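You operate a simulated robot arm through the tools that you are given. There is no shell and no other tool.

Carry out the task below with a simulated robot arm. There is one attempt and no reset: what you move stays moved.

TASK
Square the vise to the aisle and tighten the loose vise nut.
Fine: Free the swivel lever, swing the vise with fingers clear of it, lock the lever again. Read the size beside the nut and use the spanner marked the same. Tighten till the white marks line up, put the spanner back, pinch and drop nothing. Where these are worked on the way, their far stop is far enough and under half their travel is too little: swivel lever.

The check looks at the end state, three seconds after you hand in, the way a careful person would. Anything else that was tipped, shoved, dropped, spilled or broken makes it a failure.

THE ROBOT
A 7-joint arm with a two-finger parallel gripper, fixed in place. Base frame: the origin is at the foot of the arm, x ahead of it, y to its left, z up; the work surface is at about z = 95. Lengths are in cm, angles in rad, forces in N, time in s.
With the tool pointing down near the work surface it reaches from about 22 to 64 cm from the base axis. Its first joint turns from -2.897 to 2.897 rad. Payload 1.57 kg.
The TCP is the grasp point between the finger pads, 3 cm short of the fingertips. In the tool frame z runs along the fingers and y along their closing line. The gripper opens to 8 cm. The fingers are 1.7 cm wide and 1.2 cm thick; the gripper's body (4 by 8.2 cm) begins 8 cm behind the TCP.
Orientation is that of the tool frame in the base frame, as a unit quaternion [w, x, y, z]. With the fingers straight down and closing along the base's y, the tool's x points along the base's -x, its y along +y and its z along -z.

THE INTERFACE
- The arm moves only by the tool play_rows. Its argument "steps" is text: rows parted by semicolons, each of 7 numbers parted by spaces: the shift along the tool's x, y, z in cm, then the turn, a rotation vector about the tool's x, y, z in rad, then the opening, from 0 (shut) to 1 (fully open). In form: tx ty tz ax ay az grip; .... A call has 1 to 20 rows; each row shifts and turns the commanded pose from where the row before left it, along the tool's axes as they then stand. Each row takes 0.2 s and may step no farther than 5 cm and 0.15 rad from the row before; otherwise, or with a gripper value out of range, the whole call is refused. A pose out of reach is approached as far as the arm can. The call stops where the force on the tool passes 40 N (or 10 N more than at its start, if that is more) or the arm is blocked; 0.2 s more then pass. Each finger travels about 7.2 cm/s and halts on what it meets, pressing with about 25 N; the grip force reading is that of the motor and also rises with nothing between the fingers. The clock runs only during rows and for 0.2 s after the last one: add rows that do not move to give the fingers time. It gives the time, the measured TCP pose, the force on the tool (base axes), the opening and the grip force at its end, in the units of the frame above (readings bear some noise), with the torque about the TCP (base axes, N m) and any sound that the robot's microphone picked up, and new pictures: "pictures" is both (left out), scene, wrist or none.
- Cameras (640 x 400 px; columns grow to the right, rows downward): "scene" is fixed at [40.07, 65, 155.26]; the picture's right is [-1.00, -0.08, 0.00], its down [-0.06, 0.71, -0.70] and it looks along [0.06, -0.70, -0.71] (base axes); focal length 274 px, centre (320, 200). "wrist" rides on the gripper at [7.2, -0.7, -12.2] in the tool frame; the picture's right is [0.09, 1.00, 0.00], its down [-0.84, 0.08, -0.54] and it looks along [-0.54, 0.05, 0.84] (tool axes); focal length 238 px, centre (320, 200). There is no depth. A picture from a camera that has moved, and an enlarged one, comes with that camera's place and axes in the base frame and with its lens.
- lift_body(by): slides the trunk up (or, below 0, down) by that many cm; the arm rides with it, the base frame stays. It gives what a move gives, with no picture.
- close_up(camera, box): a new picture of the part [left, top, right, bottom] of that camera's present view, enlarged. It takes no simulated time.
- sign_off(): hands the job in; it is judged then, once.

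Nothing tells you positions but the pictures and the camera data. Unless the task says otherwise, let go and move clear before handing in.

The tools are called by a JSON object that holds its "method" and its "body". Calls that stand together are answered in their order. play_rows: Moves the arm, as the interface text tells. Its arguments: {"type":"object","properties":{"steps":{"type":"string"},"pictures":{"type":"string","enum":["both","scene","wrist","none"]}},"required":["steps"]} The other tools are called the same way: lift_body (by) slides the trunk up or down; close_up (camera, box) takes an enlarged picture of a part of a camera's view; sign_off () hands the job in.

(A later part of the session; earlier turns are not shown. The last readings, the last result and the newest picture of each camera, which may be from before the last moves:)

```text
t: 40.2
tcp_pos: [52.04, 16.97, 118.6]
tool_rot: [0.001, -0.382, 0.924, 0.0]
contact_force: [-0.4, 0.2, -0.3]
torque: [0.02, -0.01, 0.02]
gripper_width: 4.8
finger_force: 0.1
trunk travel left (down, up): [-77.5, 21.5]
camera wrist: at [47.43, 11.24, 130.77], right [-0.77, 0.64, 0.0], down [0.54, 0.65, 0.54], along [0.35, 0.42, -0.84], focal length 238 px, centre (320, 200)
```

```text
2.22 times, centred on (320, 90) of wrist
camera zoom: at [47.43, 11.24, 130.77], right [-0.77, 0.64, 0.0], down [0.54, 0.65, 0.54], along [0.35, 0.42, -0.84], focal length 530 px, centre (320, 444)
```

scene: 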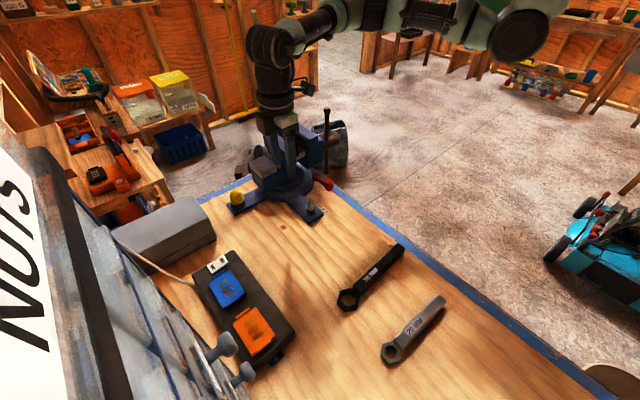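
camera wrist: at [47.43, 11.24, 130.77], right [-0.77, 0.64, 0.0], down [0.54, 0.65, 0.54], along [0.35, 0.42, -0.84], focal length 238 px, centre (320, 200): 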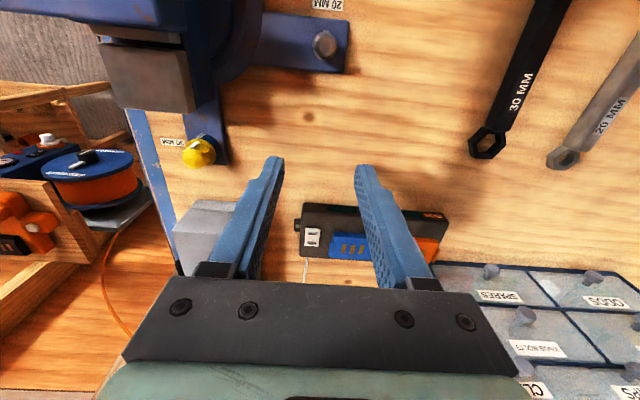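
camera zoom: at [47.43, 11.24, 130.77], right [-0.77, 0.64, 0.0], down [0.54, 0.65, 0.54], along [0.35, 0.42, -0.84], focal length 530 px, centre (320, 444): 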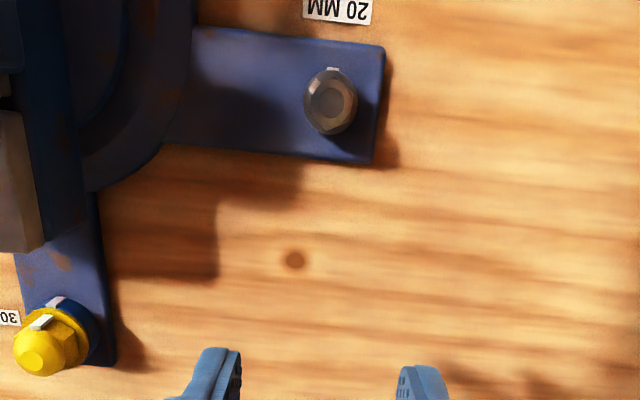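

The overhead view is clear. The nut is centred near (47.1, 11.6), its hex corners lie at about 42.5° (mod 60°), the boss mark is at 225° and the nut mark near 280°, so it needs about 57° clockwise. Now I'll move over the 20 MM spanner to measure it.

{"method": "play_rows", "body": {"steps": "-0.32 4.32 0 0 0 0 0.8; -0.32 4.32 0 0 0 0 0.8; -0.32 4.32 0 0 0 0 0.8; -0.32 4.32 0 0 0 0 0.8; -0.32 4.32 0 0 0 0 0.8; -0.32 4.32 0 0 0 0 0.8; -0.32 4.32 0 0 0 0 0.8; -0.32 4.32 0 0 0 0 0.8; -0.32 4.32 0 0 0 0 0.8; 0 0 0 0 0 0 0.8"}}

{"method": "close_up", "body": {"camera": "wrist", "box": [200, 0, 440, 180]}}

```text
t: 42.4
tcp_pos: [26.82, 46.27, 118.47]
tool_rot: [0.0, -0.383, 0.924, 0.001]
contact_force: [0.3, -0.5, 0.3]
torque: [0.01, 0.02, -0.01]
gripper_width: 6.4
finger_force: 0.1
trunk travel left (down, up): [-77.5, 21.5]
camera wrist: at [22.14, 40.65, 130.62], right [-0.77, 0.64, 0.0], down [0.54, 0.65, 0.54], along [0.35, 0.42, -0.84], focal length 238 px, centre (320, 200)
```

scene: 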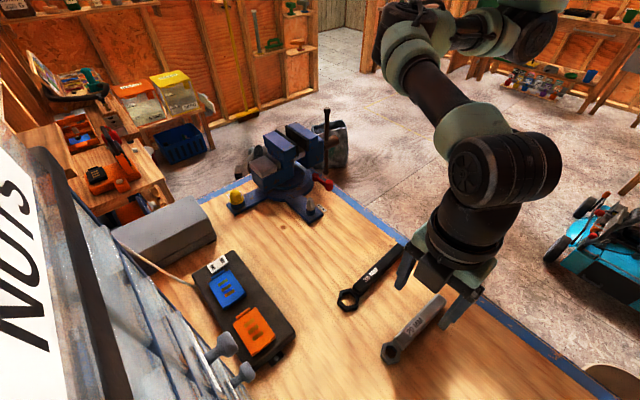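
wrist: 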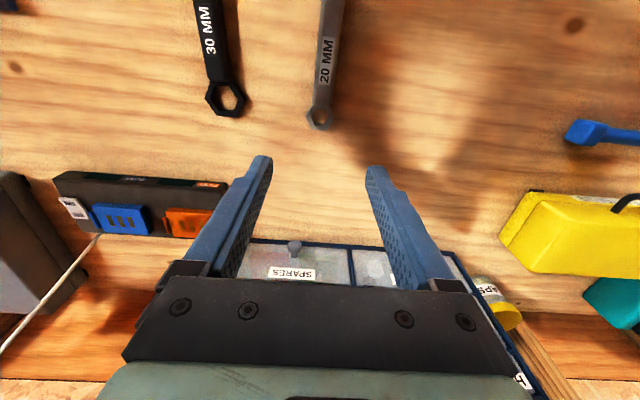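

```text
2.22 times, centred on (320, 90) of wrist
camera zoom: at [22.14, 40.65, 130.62], right [-0.77, 0.64, 0.0], down [0.54, 0.65, 0.54], along [0.35, 0.42, -0.84], focal length 530 px, centre (320, 444)
```

zoom: 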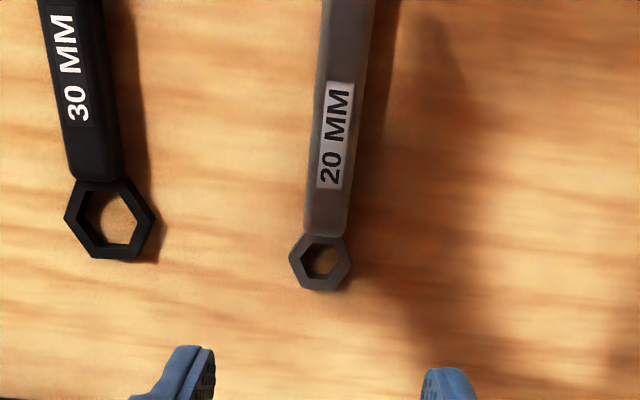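

The ring's hex has its flat toward the handle, and its centre is near (27.7, 47.4) with the handle at 225°. I'll enlarge the scene view to judge the handle's height and its end.

{"method": "close_up", "body": {"camera": "scene", "box": [370, 280, 470, 370]}}

{"method": "close_up", "body": {"camera": "wrist", "box": [280, 0, 380, 75]}}

{"method": "close_up", "body": {"camera": "wrist", "box": [290, 90, 350, 135]}}

```text
4.44 times, centred on (420, 325) of scene
camera zoom: at [40.07, 65.0, 155.26], right [-1.0, -0.08, 0.0], down [-0.06, 0.71, -0.7], along [0.06, -0.7, -0.71], focal length 1220 px, centre (-124, -356)
```

zoom: 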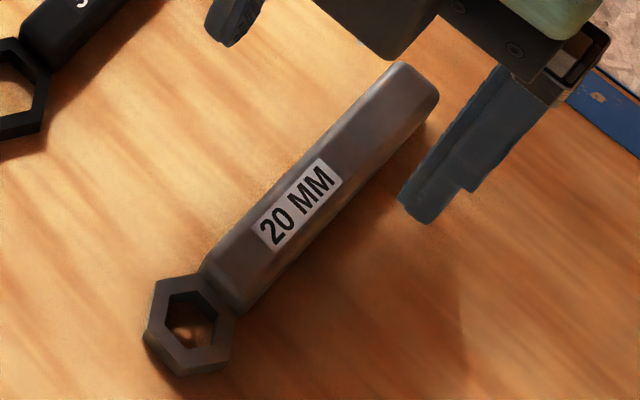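

```text
5.33 times, centred on (330, 38) of wrist
camera zoom: at [22.14, 40.65, 130.62], right [-0.77, 0.64, 0.0], down [0.54, 0.65, 0.54], along [0.35, 0.42, -0.84], focal length 1271 px, centre (267, 1067)
```

zoom: 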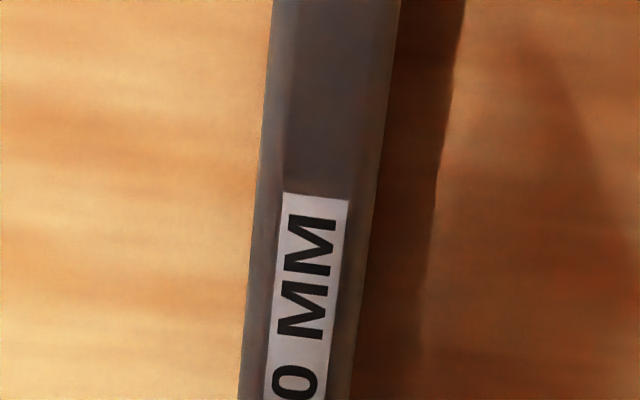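

```text
8.89 times, centred on (320, 112) of wrist
camera zoom: at [22.14, 40.65, 130.62], right [-0.77, 0.64, 0.0], down [0.54, 0.65, 0.54], along [0.35, 0.42, -0.84], focal length 2119 px, centre (320, 978)
```

zoom: 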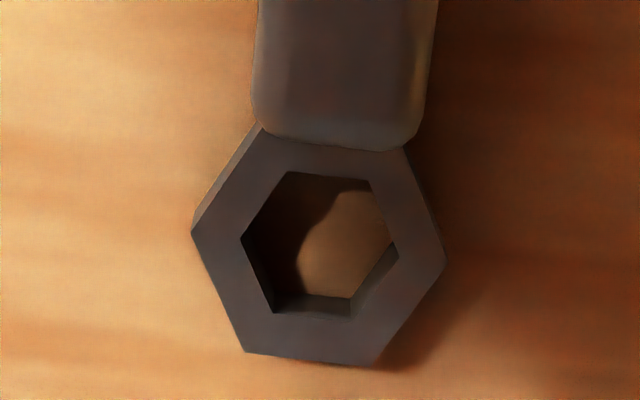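

The spanner handle is about 2.6 cm wide and 2 cm high, running 16.8 cm from the ring centre at about 224°. I'll grasp it 10 cm from the ring, near (20.3, 40.2), descending in stages.

{"method": "play_rows", "body": {"steps": "4.43 0.15 0 0 0 0 0.8; 4.43 0.15 0 0 0 0 0.8; 0 0 4 0 0 0 0.8; 0 0 4 0 0 0 0.8; 0 0 4 0 0 0 0.8; 0 0 3.5 0 0 0 0.8; 0 0 0 0 0 0 0.8"}}

{"method": "close_up", "body": {"camera": "scene", "box": [370, 250, 490, 370]}}

```text
t: 44.0
tcp_pos: [19.92, 40.15, 102.94]
tool_rot: [0.0, -0.383, 0.924, 0.001]
contact_force: [-0.7, -0.4, -0.2]
torque: [-0.02, -0.02, 0.01]
gripper_width: 6.42
finger_force: 0.1
trunk travel left (down, up): [-77.5, 21.5]
camera wrist: at [15.34, 34.52, 115.03], right [-0.77, 0.64, 0.0], down [0.54, 0.65, 0.54], along [0.35, 0.42, -0.84], focal length 238 px, centre (320, 200)
```

scene: 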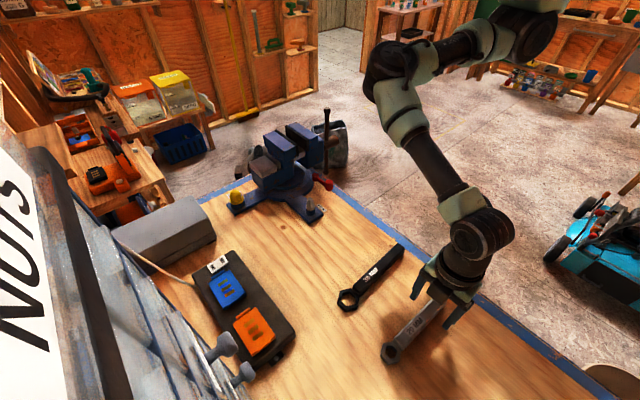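
wrist: 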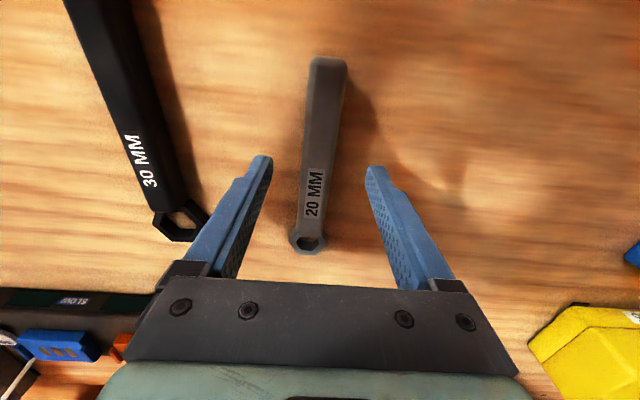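

```text
3.33 times, centred on (430, 310) of scene
camera zoom: at [40.07, 65.0, 155.26], right [-1.0, -0.08, 0.0], down [-0.06, 0.71, -0.7], along [0.06, -0.7, -0.71], focal length 915 px, centre (-47, -167)
```

zoom: 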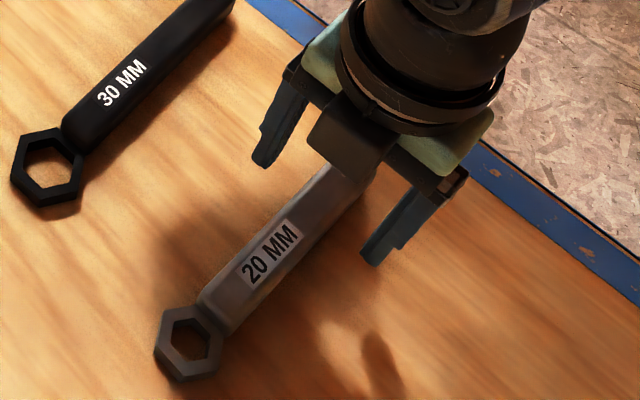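

The fingers straddle the handle about 10.5 cm from the ring. I'll check the centring once more.

{"method": "close_up", "body": {"camera": "wrist", "box": [240, 50, 400, 260]}}

```text
1.90 times, centred on (320, 155) of wrist
camera zoom: at [15.34, 34.52, 115.03], right [-0.77, 0.64, 0.0], down [0.54, 0.65, 0.54], along [0.35, 0.42, -0.84], focal length 454 px, centre (320, 286)
```

zoom: 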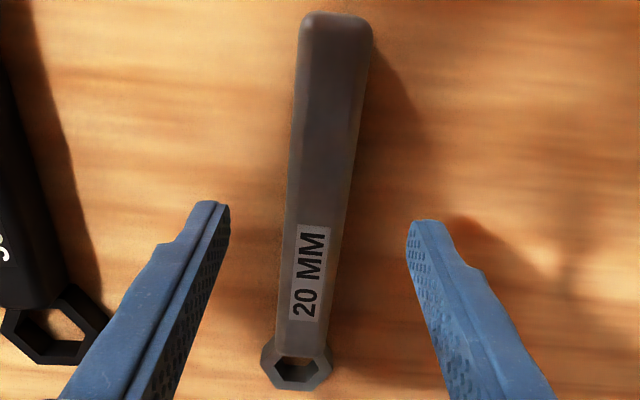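

Centring is good. I'll descend so the fingertips are just above the bench, then close on the handle.

{"method": "play_rows", "body": {"steps": "0 0 2 0 0 0 0.8; 0 0 1.5 0 0 0 0.8; 0 0 0.8 0 0 0 0.8; 0 0 0 0 0 0 0.8", "pictures": "none"}}

{"method": "close_up", "body": {"camera": "scene", "box": [370, 250, 490, 370]}}

```text
t: 45.0
tcp_pos: [19.97, 40.27, 98.7]
tool_rot: [0.0, -0.382, 0.924, 0.0]
contact_force: [0.2, -0.3, -0.3]
torque: [0.01, 0.01, 0.01]
gripper_width: 6.41
finger_force: 0.0
trunk travel left (down, up): [-77.5, 21.5]
```

```text
3.33 times, centred on (430, 310) of scene
camera zoom: at [40.07, 65.0, 155.26], right [-1.0, -0.08, 0.0], down [-0.06, 0.71, -0.7], along [0.06, -0.7, -0.71], focal length 915 px, centre (-47, -167)
```

zoom: 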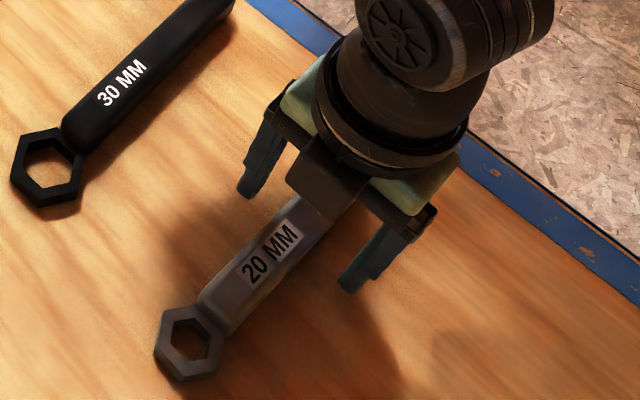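

Closing on the handle.

{"method": "play_rows", "body": {"steps": "0 0 0 0 0 0 0.5; 0 0 0 0 0 0 0.3; 0 0 0 0 0 0 0.15; 0 0 0 0 0 0 0; 0 0 0 0 0 0 0; 0 0 0 0 0 0 0"}}

{"method": "close_up", "body": {"camera": "wrist", "box": [240, 50, 400, 260]}}

```text
t: 46.4
tcp_pos: [19.87, 40.24, 98.8]
tool_rot: [0.0, -0.382, 0.924, 0.0]
contact_force: [1.3, 0.4, 0.1]
torque: [0.01, -0.01, 0.0]
gripper_width: 2.55
finger_force: 24.9
trunk travel left (down, up): [-77.5, 21.5]
camera wrist: at [15.39, 34.7, 110.88], right [-0.77, 0.64, 0.0], down [0.54, 0.65, 0.54], along [0.35, 0.42, -0.84], focal length 238 px, centre (320, 200)
```

scene: 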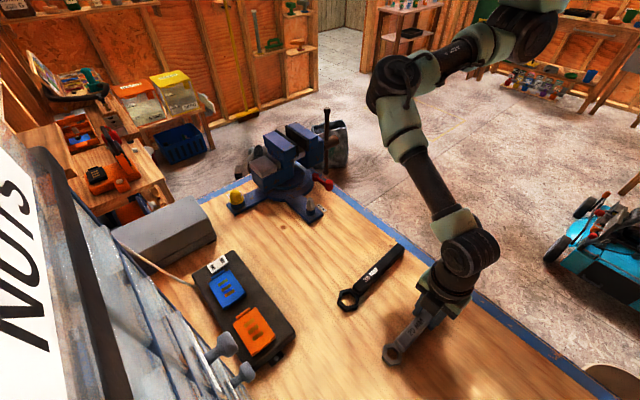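
wrist: 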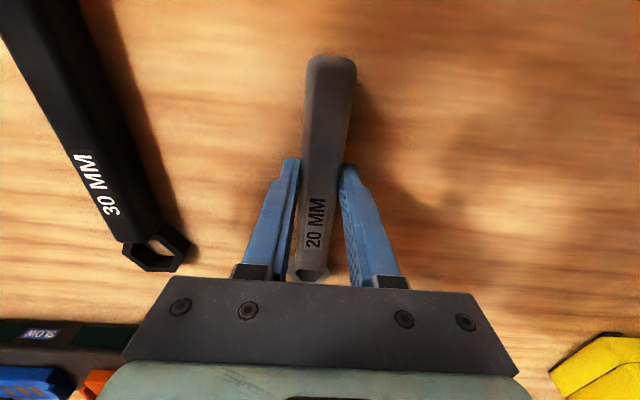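

```text
1.90 times, centred on (320, 155) of wrist
camera zoom: at [15.39, 34.7, 110.88], right [-0.77, 0.64, 0.0], down [0.54, 0.65, 0.54], along [0.35, 0.42, -0.84], focal length 454 px, centre (320, 286)
```

zoom: 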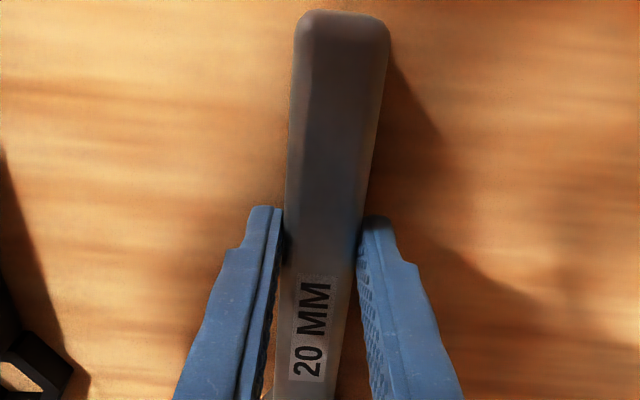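

The handle is gripped at 2.55 cm width with 25 N. I'll lift a little first and check that it holds level.

{"method": "play_rows", "body": {"steps": "0 0 -1 0 0 0 0; 0 0 -2 0 0 0 0; 0 0 -3 0 0 0 0; 0 0 0 0 0 0 0"}}

{"method": "close_up", "body": {"camera": "scene", "box": [370, 230, 490, 370]}}

{"method": "close_up", "body": {"camera": "wrist", "box": [260, 40, 380, 300]}}

```text
t: 47.4
tcp_pos: [19.86, 40.25, 104.56]
tool_rot: [0.0, -0.382, 0.924, 0.001]
contact_force: [-0.3, 0.1, -0.7]
torque: [-0.02, -0.01, -0.01]
gripper_width: 2.53
finger_force: 25.1
trunk travel left (down, up): [-77.5, 21.5]
camera wrist: at [15.38, 34.59, 116.7], right [-0.77, 0.64, 0.0], down [0.54, 0.65, 0.54], along [0.35, 0.42, -0.84], focal length 238 px, centre (320, 200)
```

scene: 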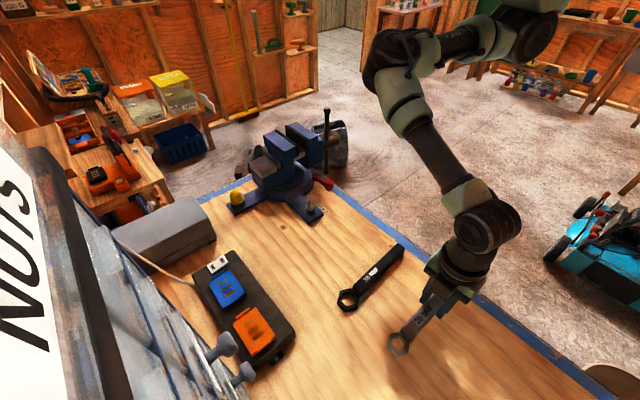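
wrist: 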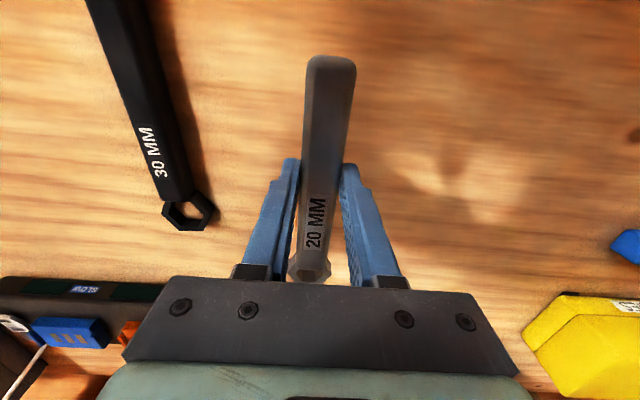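

```text
2.86 times, centred on (430, 300) of scene
camera zoom: at [40.07, 65.0, 155.26], right [-1.0, -0.08, 0.0], down [-0.06, 0.71, -0.7], along [0.06, -0.7, -0.71], focal length 784 px, centre (6, -86)
```

zoom: 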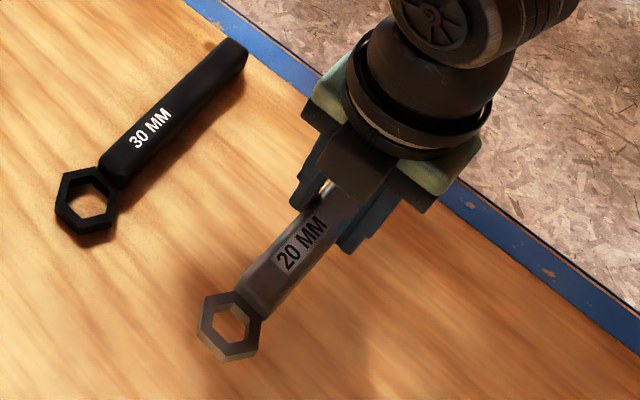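

```text
1.54 times, centred on (320, 170) of wrist
camera zoom: at [15.38, 34.59, 116.7], right [-0.77, 0.64, 0.0], down [0.54, 0.65, 0.54], along [0.35, 0.42, -0.84], focal length 367 px, centre (320, 246)
```

zoom: 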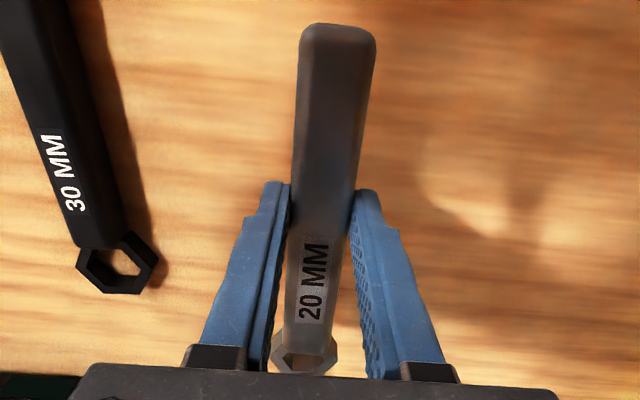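

The spanner lifts level with the ring about 10.4 cm from the TCP. I'll raise it further, carry it over toward the nut and turn the handle to about 191.5° so the hex flats match, staying well above everything.

{"method": "play_rows", "body": {"steps": "0 0 -2.5 0 0 0 0; 0 0 -2.5 0 0 0 0; 0 0 -2.5 0 0 0 0; 0.806 -2.808 0 0 0 0 0; 0.806 -2.808 0 0 0 0 0; 0.806 -2.808 0 0 0 0 0; 0.806 -2.808 0 0 0 0 0; 0.806 -2.808 0 0 0 0 0; 0.806 -2.808 0 0 0 0 0; 0.806 -2.808 0 0 0 0 0; 0.806 -2.808 0 0 0 0 0; 0.806 -2.808 0 0 0 0 0; 0.806 -2.808 0 0 0 0 0; 0.806 -2.808 0 0 0 0 0; 0.806 -2.808 0 0 0 0 0; 0 0 0 0 0 0.146 0; 0 0 0 0 0 0.146 0; 0 0 0 0 0 0.146 0; 0 0 0 0 0 0.146 0; 0 0 0 0 0 0 0"}}

{"method": "close_up", "body": {"camera": "scene", "box": [270, 120, 390, 220]}}

{"method": "close_up", "body": {"camera": "wrist", "box": [240, 160, 400, 290]}}

```text
t: 51.6
tcp_pos: [37.09, 9.52, 112.25]
tool_rot: [0.0, -0.099, 0.995, 0.001]
contact_force: [0.1, 0.2, -1.2]
torque: [-0.01, 0.02, 0.0]
gripper_width: 2.55
finger_force: 24.7
trunk travel left (down, up): [-77.5, 21.5]
camera wrist: at [30.21, 7.34, 124.35], right [-0.29, 0.96, 0.0], down [0.81, 0.24, 0.54], along [0.52, 0.16, -0.84], focal length 238 px, centre (320, 200)
```

scene: 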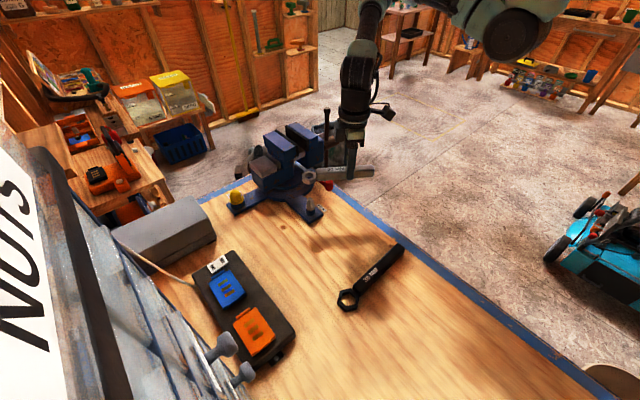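
wrist: 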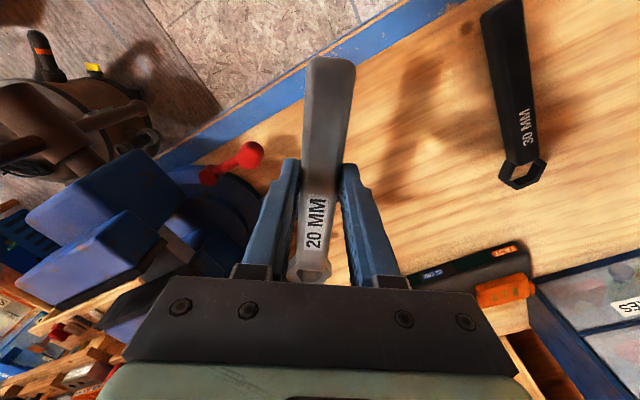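

```text
4.00 times, centred on (330, 170) of scene
camera zoom: at [40.07, 65.0, 155.26], right [-1.0, -0.08, 0.0], down [-0.06, 0.71, -0.7], along [0.06, -0.7, -0.71], focal length 1098 px, centre (280, 320)
```

zoom: 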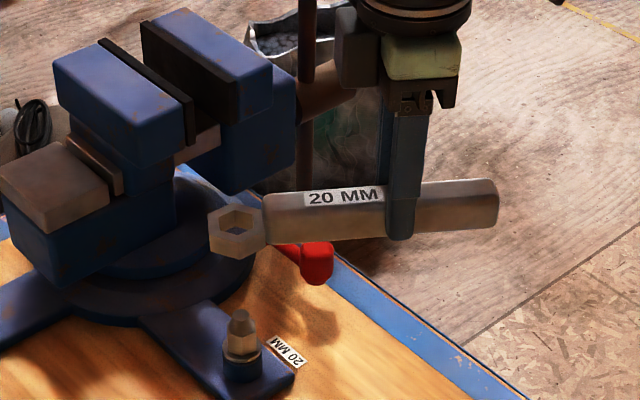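

```text
3.08 times, centred on (320, 225) of wrist
camera zoom: at [30.21, 7.34, 124.35], right [-0.29, 0.96, 0.0], down [0.81, 0.24, 0.54], along [0.52, 0.16, -0.84], focal length 733 px, centre (320, 123)
```

zoom: 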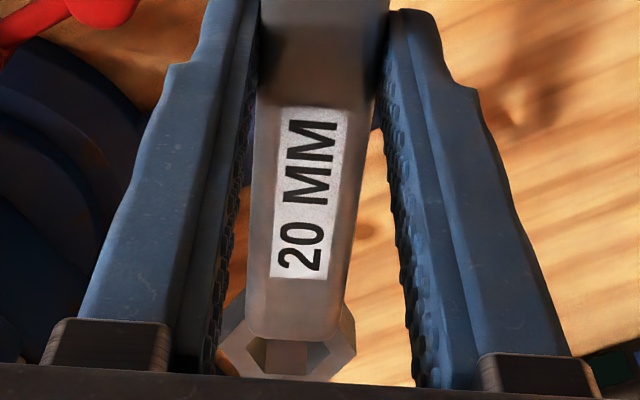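

The ring is above the nut. I'll lower it until it is just over the nut's tip and compare their positions in both views.

{"method": "play_rows", "body": {"steps": "0 0 2 0 0 0 0; 0 0 2 0 0 0 0; 0 0 1.6 0 0 0 0; 0 0 0.6 0 0 0 0; 0 0 0 0 0 0 0"}}

{"method": "close_up", "body": {"camera": "scene", "box": [290, 160, 370, 220]}}

{"method": "close_up", "body": {"camera": "wrist", "box": [260, 220, 360, 290]}}

```text
t: 52.8
tcp_pos: [37.09, 9.45, 105.97]
tool_rot: [0.0, -0.101, 0.995, 0.0]
contact_force: [0.1, 0.6, -1.4]
torque: [0.01, 0.06, 0.0]
gripper_width: 2.54
finger_force: 24.7
trunk travel left (down, up): [-77.5, 21.5]
camera wrist: at [30.15, 7.4, 118.1], right [-0.29, 0.96, 0.0], down [0.8, 0.24, 0.54], along [0.52, 0.16, -0.84], focal length 238 px, centre (320, 200)
```

scene: 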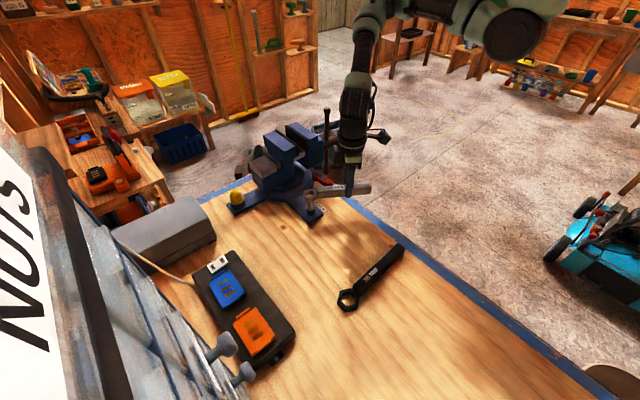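
wrist: 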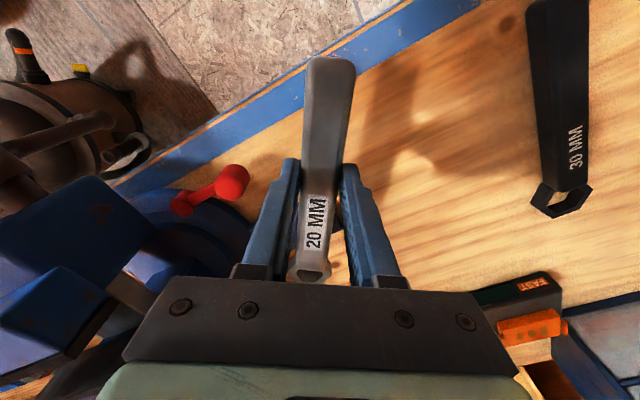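

```text
6.67 times, centred on (330, 190) of scene
camera zoom: at [40.07, 65.0, 155.26], right [-1.0, -0.08, 0.0], down [-0.06, 0.71, -0.7], along [0.06, -0.7, -0.71], focal length 1829 px, centre (253, 267)
```

zoom: 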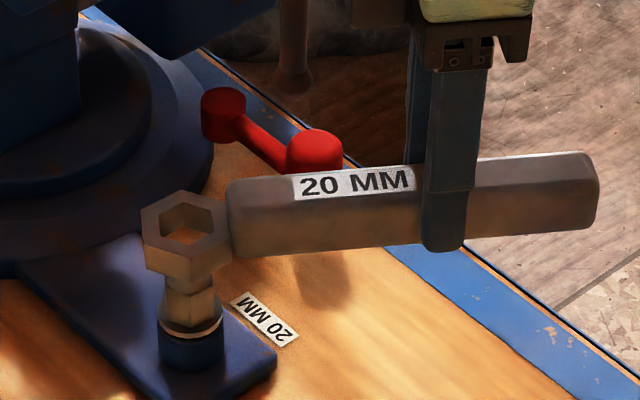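

```text
5.71 times, centred on (310, 255) of wrist
camera zoom: at [30.15, 7.4, 118.1], right [-0.29, 0.96, 0.0], down [0.8, 0.24, 0.54], along [0.52, 0.16, -0.84], focal length 1362 px, centre (377, -114)
```

zoom: 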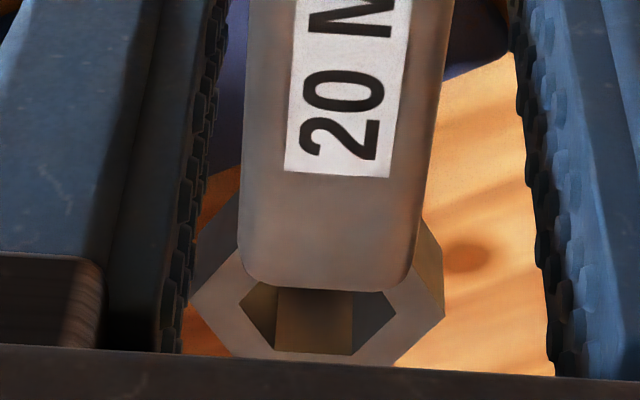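

The ring's centre lines up with the nut's axis within about 1 mm in both views. I'll lower in small steps and watch the force.

{"method": "play_rows", "body": {"steps": "0 0 0.5 0 0 0 0; 0 0 0.5 0 0 0 0; 0 0 0.5 0 0 0 0; 0 0 0.5 0 0 0 0; 0 0 0 0 0 0 0"}}

{"method": "close_up", "body": {"camera": "scene", "box": [290, 160, 370, 220]}}

{"method": "close_up", "body": {"camera": "wrist", "box": [260, 220, 360, 290]}}

```text
t: 54.0
tcp_pos: [36.89, 9.65, 104.1]
tool_rot: [0.0, -0.1, 0.995, 0.0]
contact_force: [0.8, -0.6, -1.3]
torque: [0.03, 0.03, -0.01]
gripper_width: 2.54
finger_force: 24.8
trunk travel left (down, up): [-77.5, 21.5]
camera wrist: at [29.99, 7.44, 116.16], right [-0.29, 0.96, 0.0], down [0.81, 0.24, 0.54], along [0.52, 0.16, -0.84], focal length 238 px, centre (320, 200)
```

scene: 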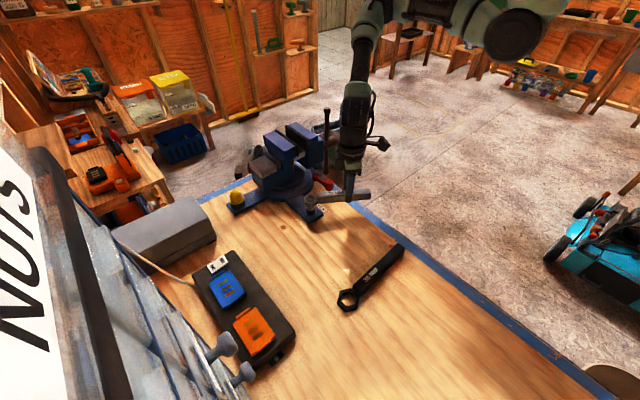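
wrist: 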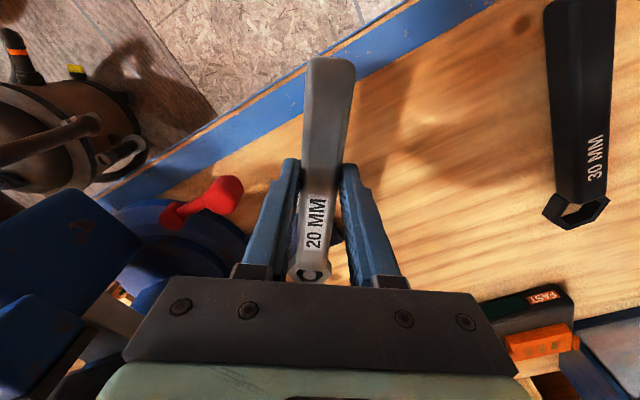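

```text
6.67 times, centred on (330, 190) of scene
camera zoom: at [40.07, 65.0, 155.26], right [-1.0, -0.08, 0.0], down [-0.06, 0.71, -0.7], along [0.06, -0.7, -0.71], focal length 1829 px, centre (253, 267)
```

zoom: 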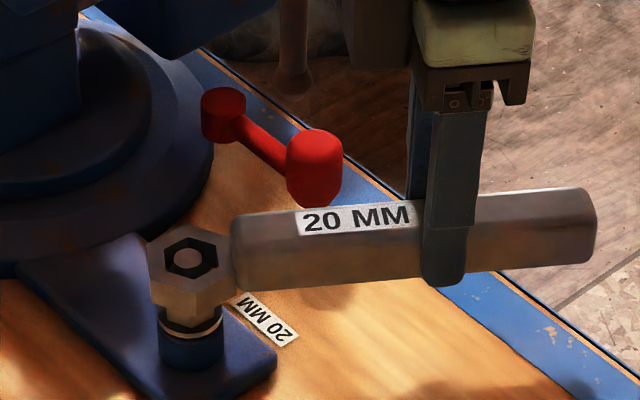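

```text
5.71 times, centred on (310, 255) of wrist
camera zoom: at [29.99, 7.44, 116.16], right [-0.29, 0.96, 0.0], down [0.81, 0.24, 0.54], along [0.52, 0.16, -0.84], focal length 1362 px, centre (377, -114)
```

zoom: 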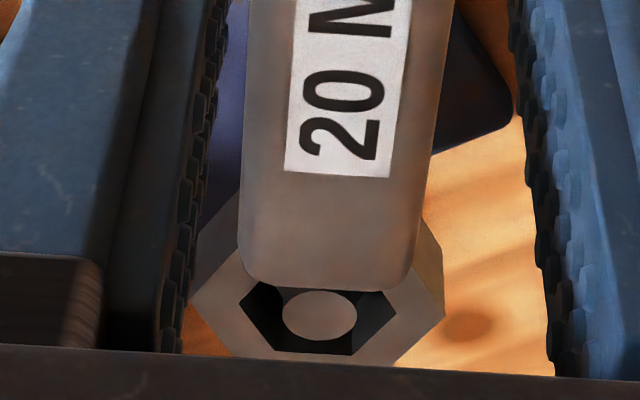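

The nut's tip is now inside the ring, with the ring needing to shift about 2 mm toward +x. I'll correct that and keep lowering gently.

{"method": "play_rows", "body": {"steps": "-0.17 0.03 0 0 0 0 0; 0 0 0.4 0 0 0 0; 0 0 0.4 0 0 0 0; 0 0 0.3 0 0 0 0; 0 0 0 0 0 0 0"}}

{"method": "close_up", "body": {"camera": "scene", "box": [290, 160, 370, 220]}}

{"method": "close_up", "body": {"camera": "wrist", "box": [260, 220, 360, 290]}}

```text
t: 55.2
tcp_pos: [37.18, 9.7, 102.93]
tool_rot: [-0.001, -0.101, 0.995, -0.001]
contact_force: [-6.0, -0.4, 0.9]
torque: [0.03, 0.05, 0.09]
gripper_width: 2.54
finger_force: 25.4
trunk travel left (down, up): [-77.5, 21.5]
camera wrist: at [30.22, 7.46, 115.04], right [-0.29, 0.96, 0.0], down [0.81, 0.24, 0.54], along [0.52, 0.16, -0.84], focal length 238 px, centre (320, 200)
```

scene: 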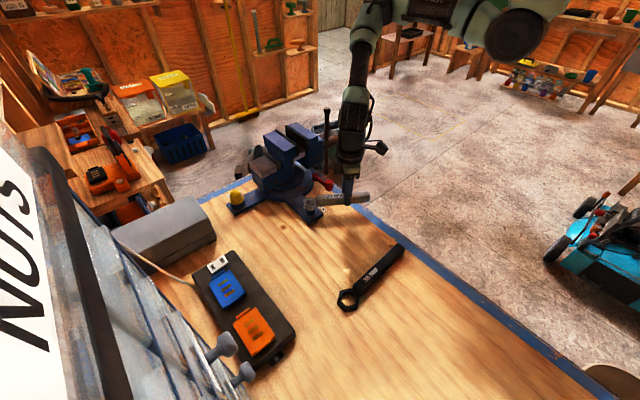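
wrist: 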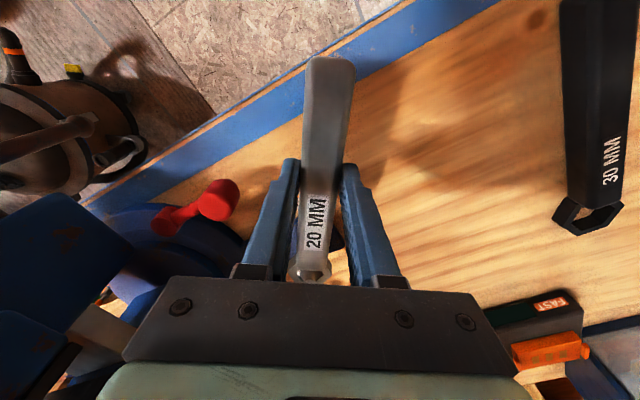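

```text
6.67 times, centred on (330, 190) of scene
camera zoom: at [40.07, 65.0, 155.26], right [-1.0, -0.08, 0.0], down [-0.06, 0.71, -0.7], along [0.06, -0.7, -0.71], focal length 1829 px, centre (253, 267)
```

zoom: 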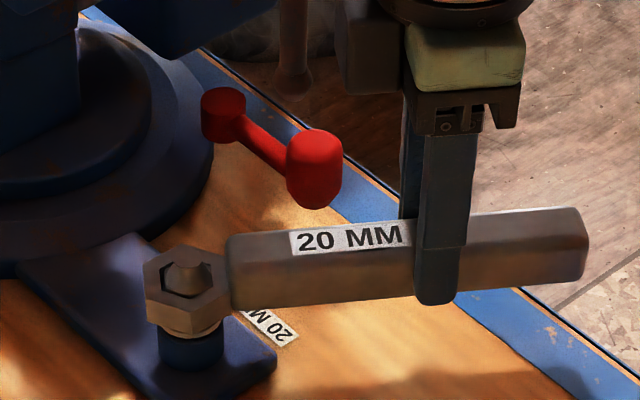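

```text
5.71 times, centred on (310, 255) of wrist
camera zoom: at [30.22, 7.46, 115.04], right [-0.29, 0.96, 0.0], down [0.81, 0.24, 0.54], along [0.52, 0.16, -0.84], focal length 1362 px, centre (377, -114)
```

zoom: 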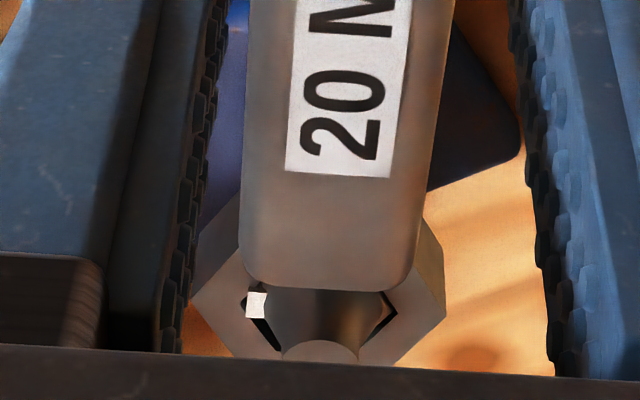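

The hex has entered the ring and the nut's white mark sits at the ring's left corner as expected. A small sideways force shows the ring is about 1 mm too far in +x. I'll ease it back and continue down to the flange.

{"method": "play_rows", "body": {"steps": "0.1 0 0 0 0 0 0; 0 0 0.4 0 0 0 0; 0 0 0.4 0 0 0 0; 0 0 0 0 0 0 0", "pictures": "none"}}

{"method": "close_up", "body": {"camera": "scene", "box": [290, 160, 370, 220]}}

{"method": "close_up", "body": {"camera": "wrist", "box": [260, 220, 360, 290]}}

```text
t: 56.2
tcp_pos: [37.03, 9.56, 102.08]
tool_rot: [0.001, -0.1, 0.995, 0.0]
contact_force: [-2.9, 1.3, 7.6]
torque: [0.22, -0.66, 0.19]
gripper_width: 2.54
finger_force: 24.9
trunk travel left (down, up): [-77.5, 21.5]
```

```text
6.67 times, centred on (330, 190) of scene
camera zoom: at [40.07, 65.0, 155.26], right [-1.0, -0.08, 0.0], down [-0.06, 0.71, -0.7], along [0.06, -0.7, -0.71], focal length 1829 px, centre (253, 267)
```

zoom: 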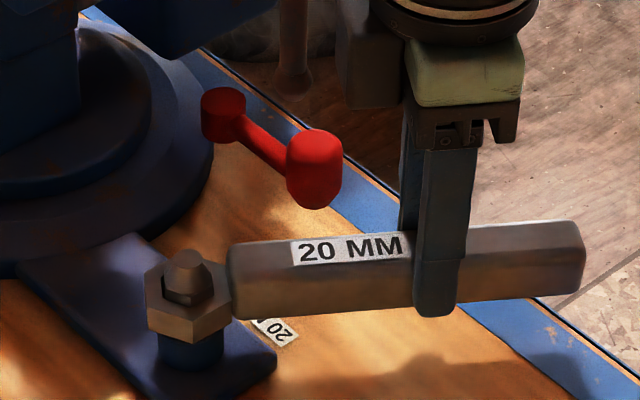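

```text
5.71 times, centred on (310, 255) of wrist
camera zoom: at [30.17, 7.36, 114.23], right [-0.29, 0.96, 0.0], down [0.8, 0.24, 0.54], along [0.52, 0.16, -0.84], focal length 1362 px, centre (377, -114)
```

zoom: 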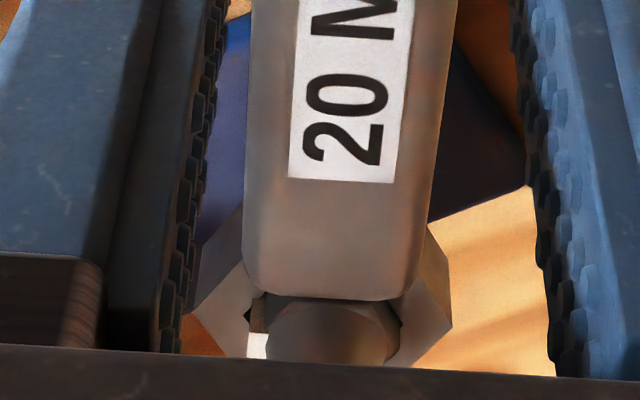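

The ring is seated on the flange (about 8 N up). I'll relieve the downward load slightly and begin turning clockwise about the nut's axis in small steps.

{"method": "play_rows", "body": {"steps": "0 0 -0.1 0 0 0 0; -0.033 0.822 0 0 0 0.08 0; -0.033 0.822 0 0 0 0.08 0; -0.033 0.822 0 0 0 0.08 0; 0 0 0 0 0 0 0"}}

{"method": "close_up", "body": {"camera": "scene", "box": [290, 160, 370, 220]}}

{"method": "close_up", "body": {"camera": "wrist", "box": [260, 220, 360, 290]}}

```text
t: 57.4
tcp_pos: [36.78, 11.93, 102.1]
tool_rot: [-0.001, 0.019, 1.0, 0.0]
contact_force: [-1.9, 1.7, -1.7]
torque: [0.11, 0.17, 0.31]
gripper_width: 2.55
finger_force: 24.4
trunk travel left (down, up): [-77.5, 21.5]
camera wrist: at [29.63, 11.47, 114.27], right [-0.05, 1.0, 0.0], down [0.84, 0.04, 0.54], along [0.54, 0.03, -0.84], focal length 238 px, centre (320, 200)
```

scene: 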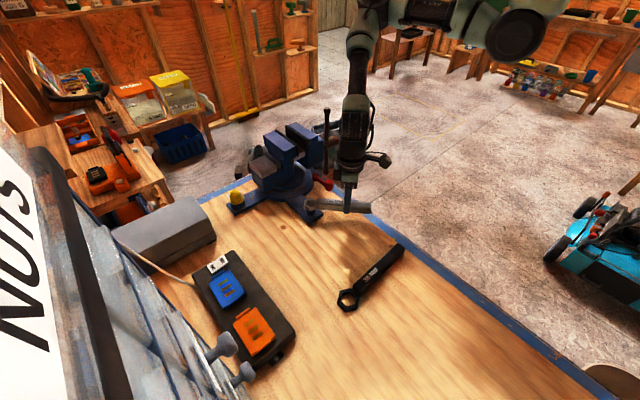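
wrist: 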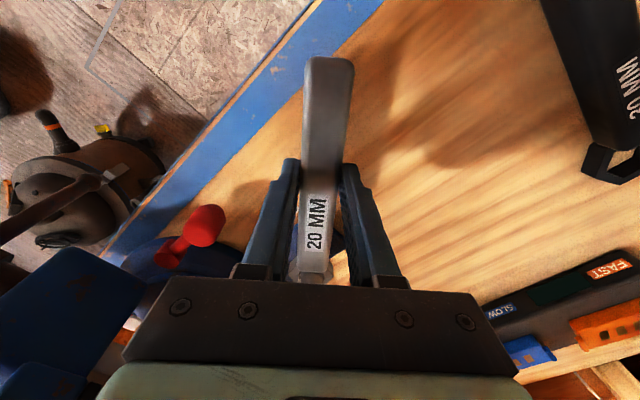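

```text
6.67 times, centred on (330, 190) of scene
camera zoom: at [40.07, 65.0, 155.26], right [-1.0, -0.08, 0.0], down [-0.06, 0.71, -0.7], along [0.06, -0.7, -0.71], focal length 1829 px, centre (253, 267)
```

zoom: 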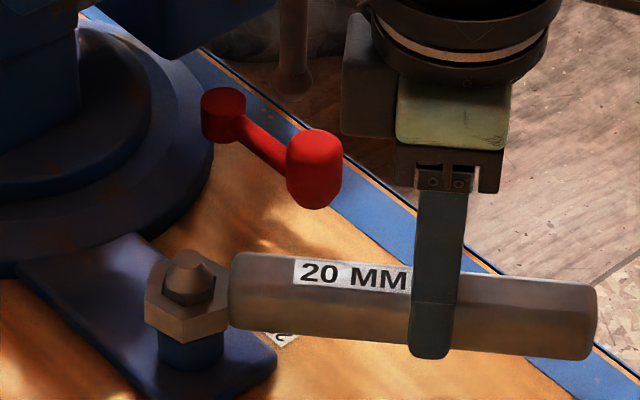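

```text
5.71 times, centred on (310, 255) of wrist
camera zoom: at [29.63, 11.47, 114.27], right [-0.05, 1.0, 0.0], down [0.84, 0.04, 0.54], along [0.54, 0.03, -0.84], focal length 1362 px, centre (377, -114)
```

zoom: 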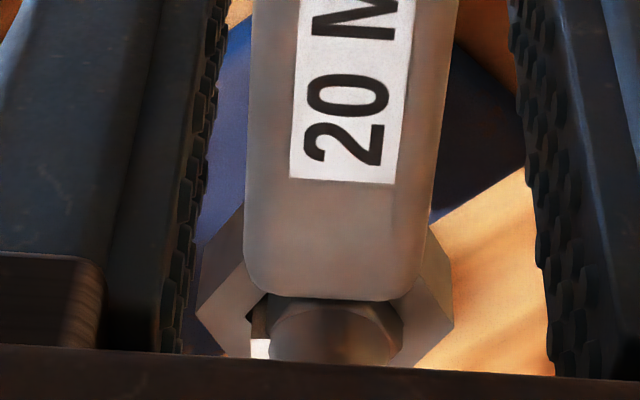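

The nut's white mark moves with the spanner and the forces stay small. The handle is at about 178° and needs to reach about 135°. Continuing the arc.

{"method": "play_rows", "body": {"steps": "-0.033 0.822 0 0 0 0.08 0; -0.033 0.822 0 0 0 0.08 0; -0.033 0.822 0 0 0 0.08 0; -0.033 0.822 0 0 0 0.08 0; 0 0 0 0 0 0 0"}}

{"method": "close_up", "body": {"camera": "scene", "box": [290, 160, 370, 220]}}

{"method": "close_up", "body": {"camera": "wrist", "box": [260, 220, 360, 290]}}

```text
t: 58.6
tcp_pos: [37.42, 15.17, 102.1]
tool_rot: [0.001, 0.179, 0.984, -0.001]
contact_force: [-0.1, -0.8, 0.0]
torque: [-0.03, -0.03, -0.03]
gripper_width: 2.54
finger_force: 25.0
trunk travel left (down, up): [-77.5, 21.5]
camera wrist: at [30.46, 17.06, 114.23], right [0.27, 0.96, 0.0], down [0.81, -0.22, 0.54], along [0.52, -0.14, -0.84], focal length 238 px, centre (320, 200)
```

scene: 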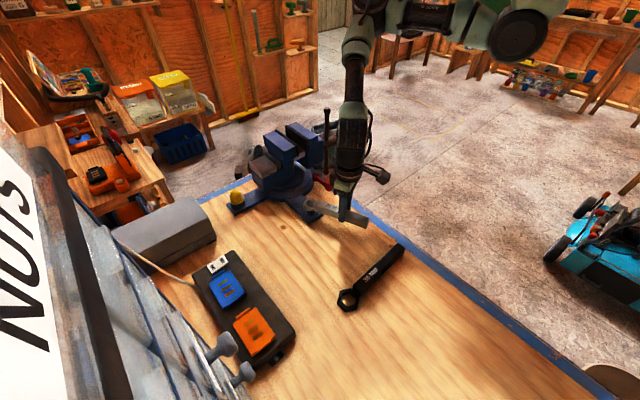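
wrist: 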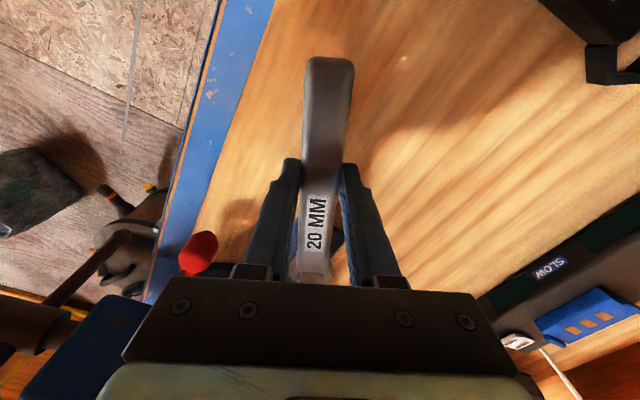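

```text
6.67 times, centred on (330, 190) of scene
camera zoom: at [40.07, 65.0, 155.26], right [-1.0, -0.08, 0.0], down [-0.06, 0.71, -0.7], along [0.06, -0.7, -0.71], focal length 1829 px, centre (253, 267)
```

zoom: 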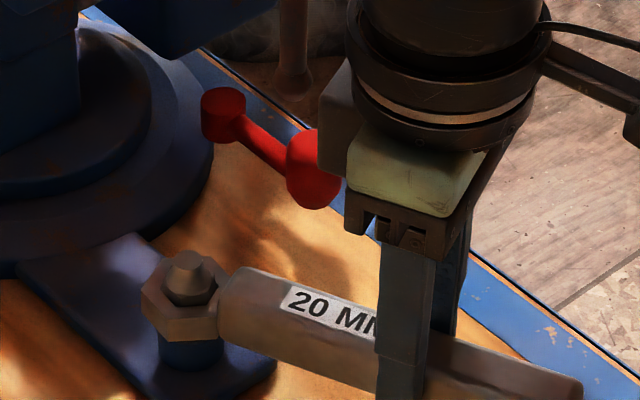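

```text
5.71 times, centred on (310, 255) of wrist
camera zoom: at [30.46, 17.06, 114.23], right [0.27, 0.96, 0.0], down [0.81, -0.22, 0.54], along [0.52, -0.14, -0.84], focal length 1362 px, centre (377, -114)
```

zoom: 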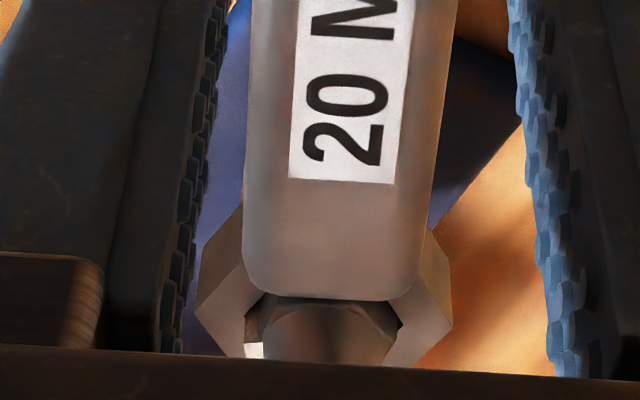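

Still light; the handle is at about 159°. Four more steps.

{"method": "play_rows", "body": {"steps": "-0.033 0.822 0 0 0 0.08 0; -0.033 0.822 0 0 0 0.08 0; -0.033 0.822 0 0 0 0.08 0; -0.033 0.822 0 0 0 0.08 0; 0 0 0 0 0 0 0"}}

{"method": "close_up", "body": {"camera": "scene", "box": [290, 160, 370, 220]}}

{"method": "close_up", "body": {"camera": "wrist", "box": [260, 220, 360, 290]}}

```text
t: 59.8
tcp_pos: [38.98, 18.09, 102.17]
tool_rot: [-0.001, 0.334, 0.943, 0.0]
contact_force: [-1.7, -1.3, -6.5]
torque: [0.39, 0.64, 0.04]
gripper_width: 2.52
finger_force: 25.2
trunk travel left (down, up): [-77.5, 21.5]
camera wrist: at [33.05, 22.0, 114.27], right [0.56, 0.83, 0.0], down [0.7, -0.47, 0.54], along [0.45, -0.3, -0.84], focal length 238 px, centre (320, 200)
```

scene: 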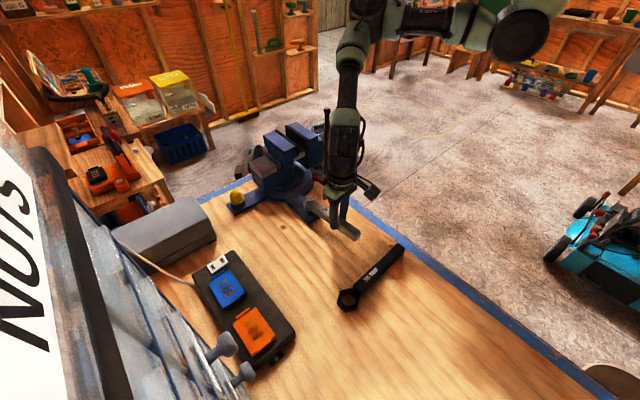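
wrist: 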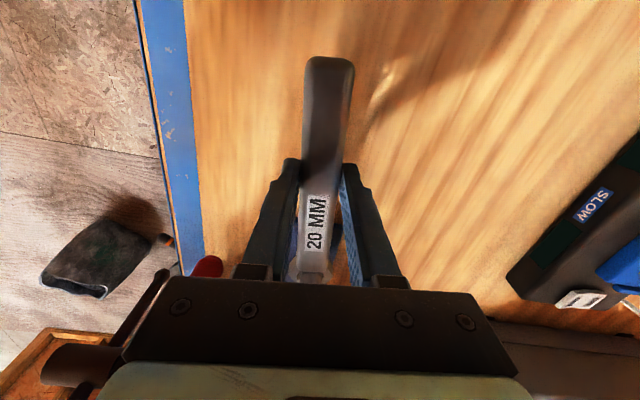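

```text
6.67 times, centred on (330, 190) of scene
camera zoom: at [40.07, 65.0, 155.26], right [-1.0, -0.08, 0.0], down [-0.06, 0.71, -0.7], along [0.06, -0.7, -0.71], focal length 1829 px, centre (253, 267)
```

zoom: 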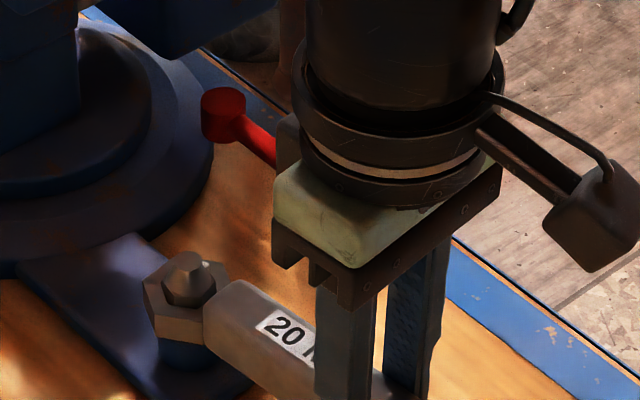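

```text
5.71 times, centred on (310, 255) of wrist
camera zoom: at [33.05, 22.0, 114.27], right [0.56, 0.83, 0.0], down [0.7, -0.47, 0.54], along [0.45, -0.3, -0.84], focal length 1362 px, centre (377, -114)
```

zoom: 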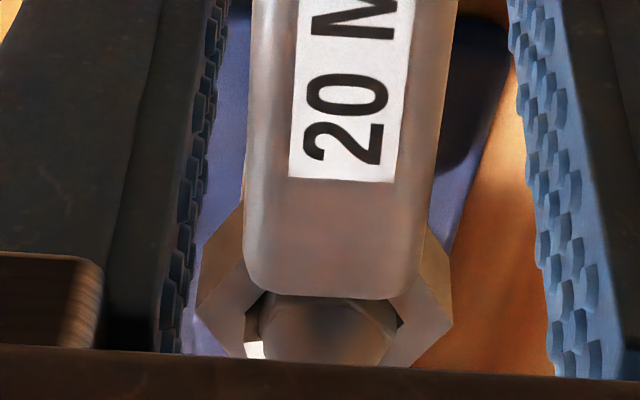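

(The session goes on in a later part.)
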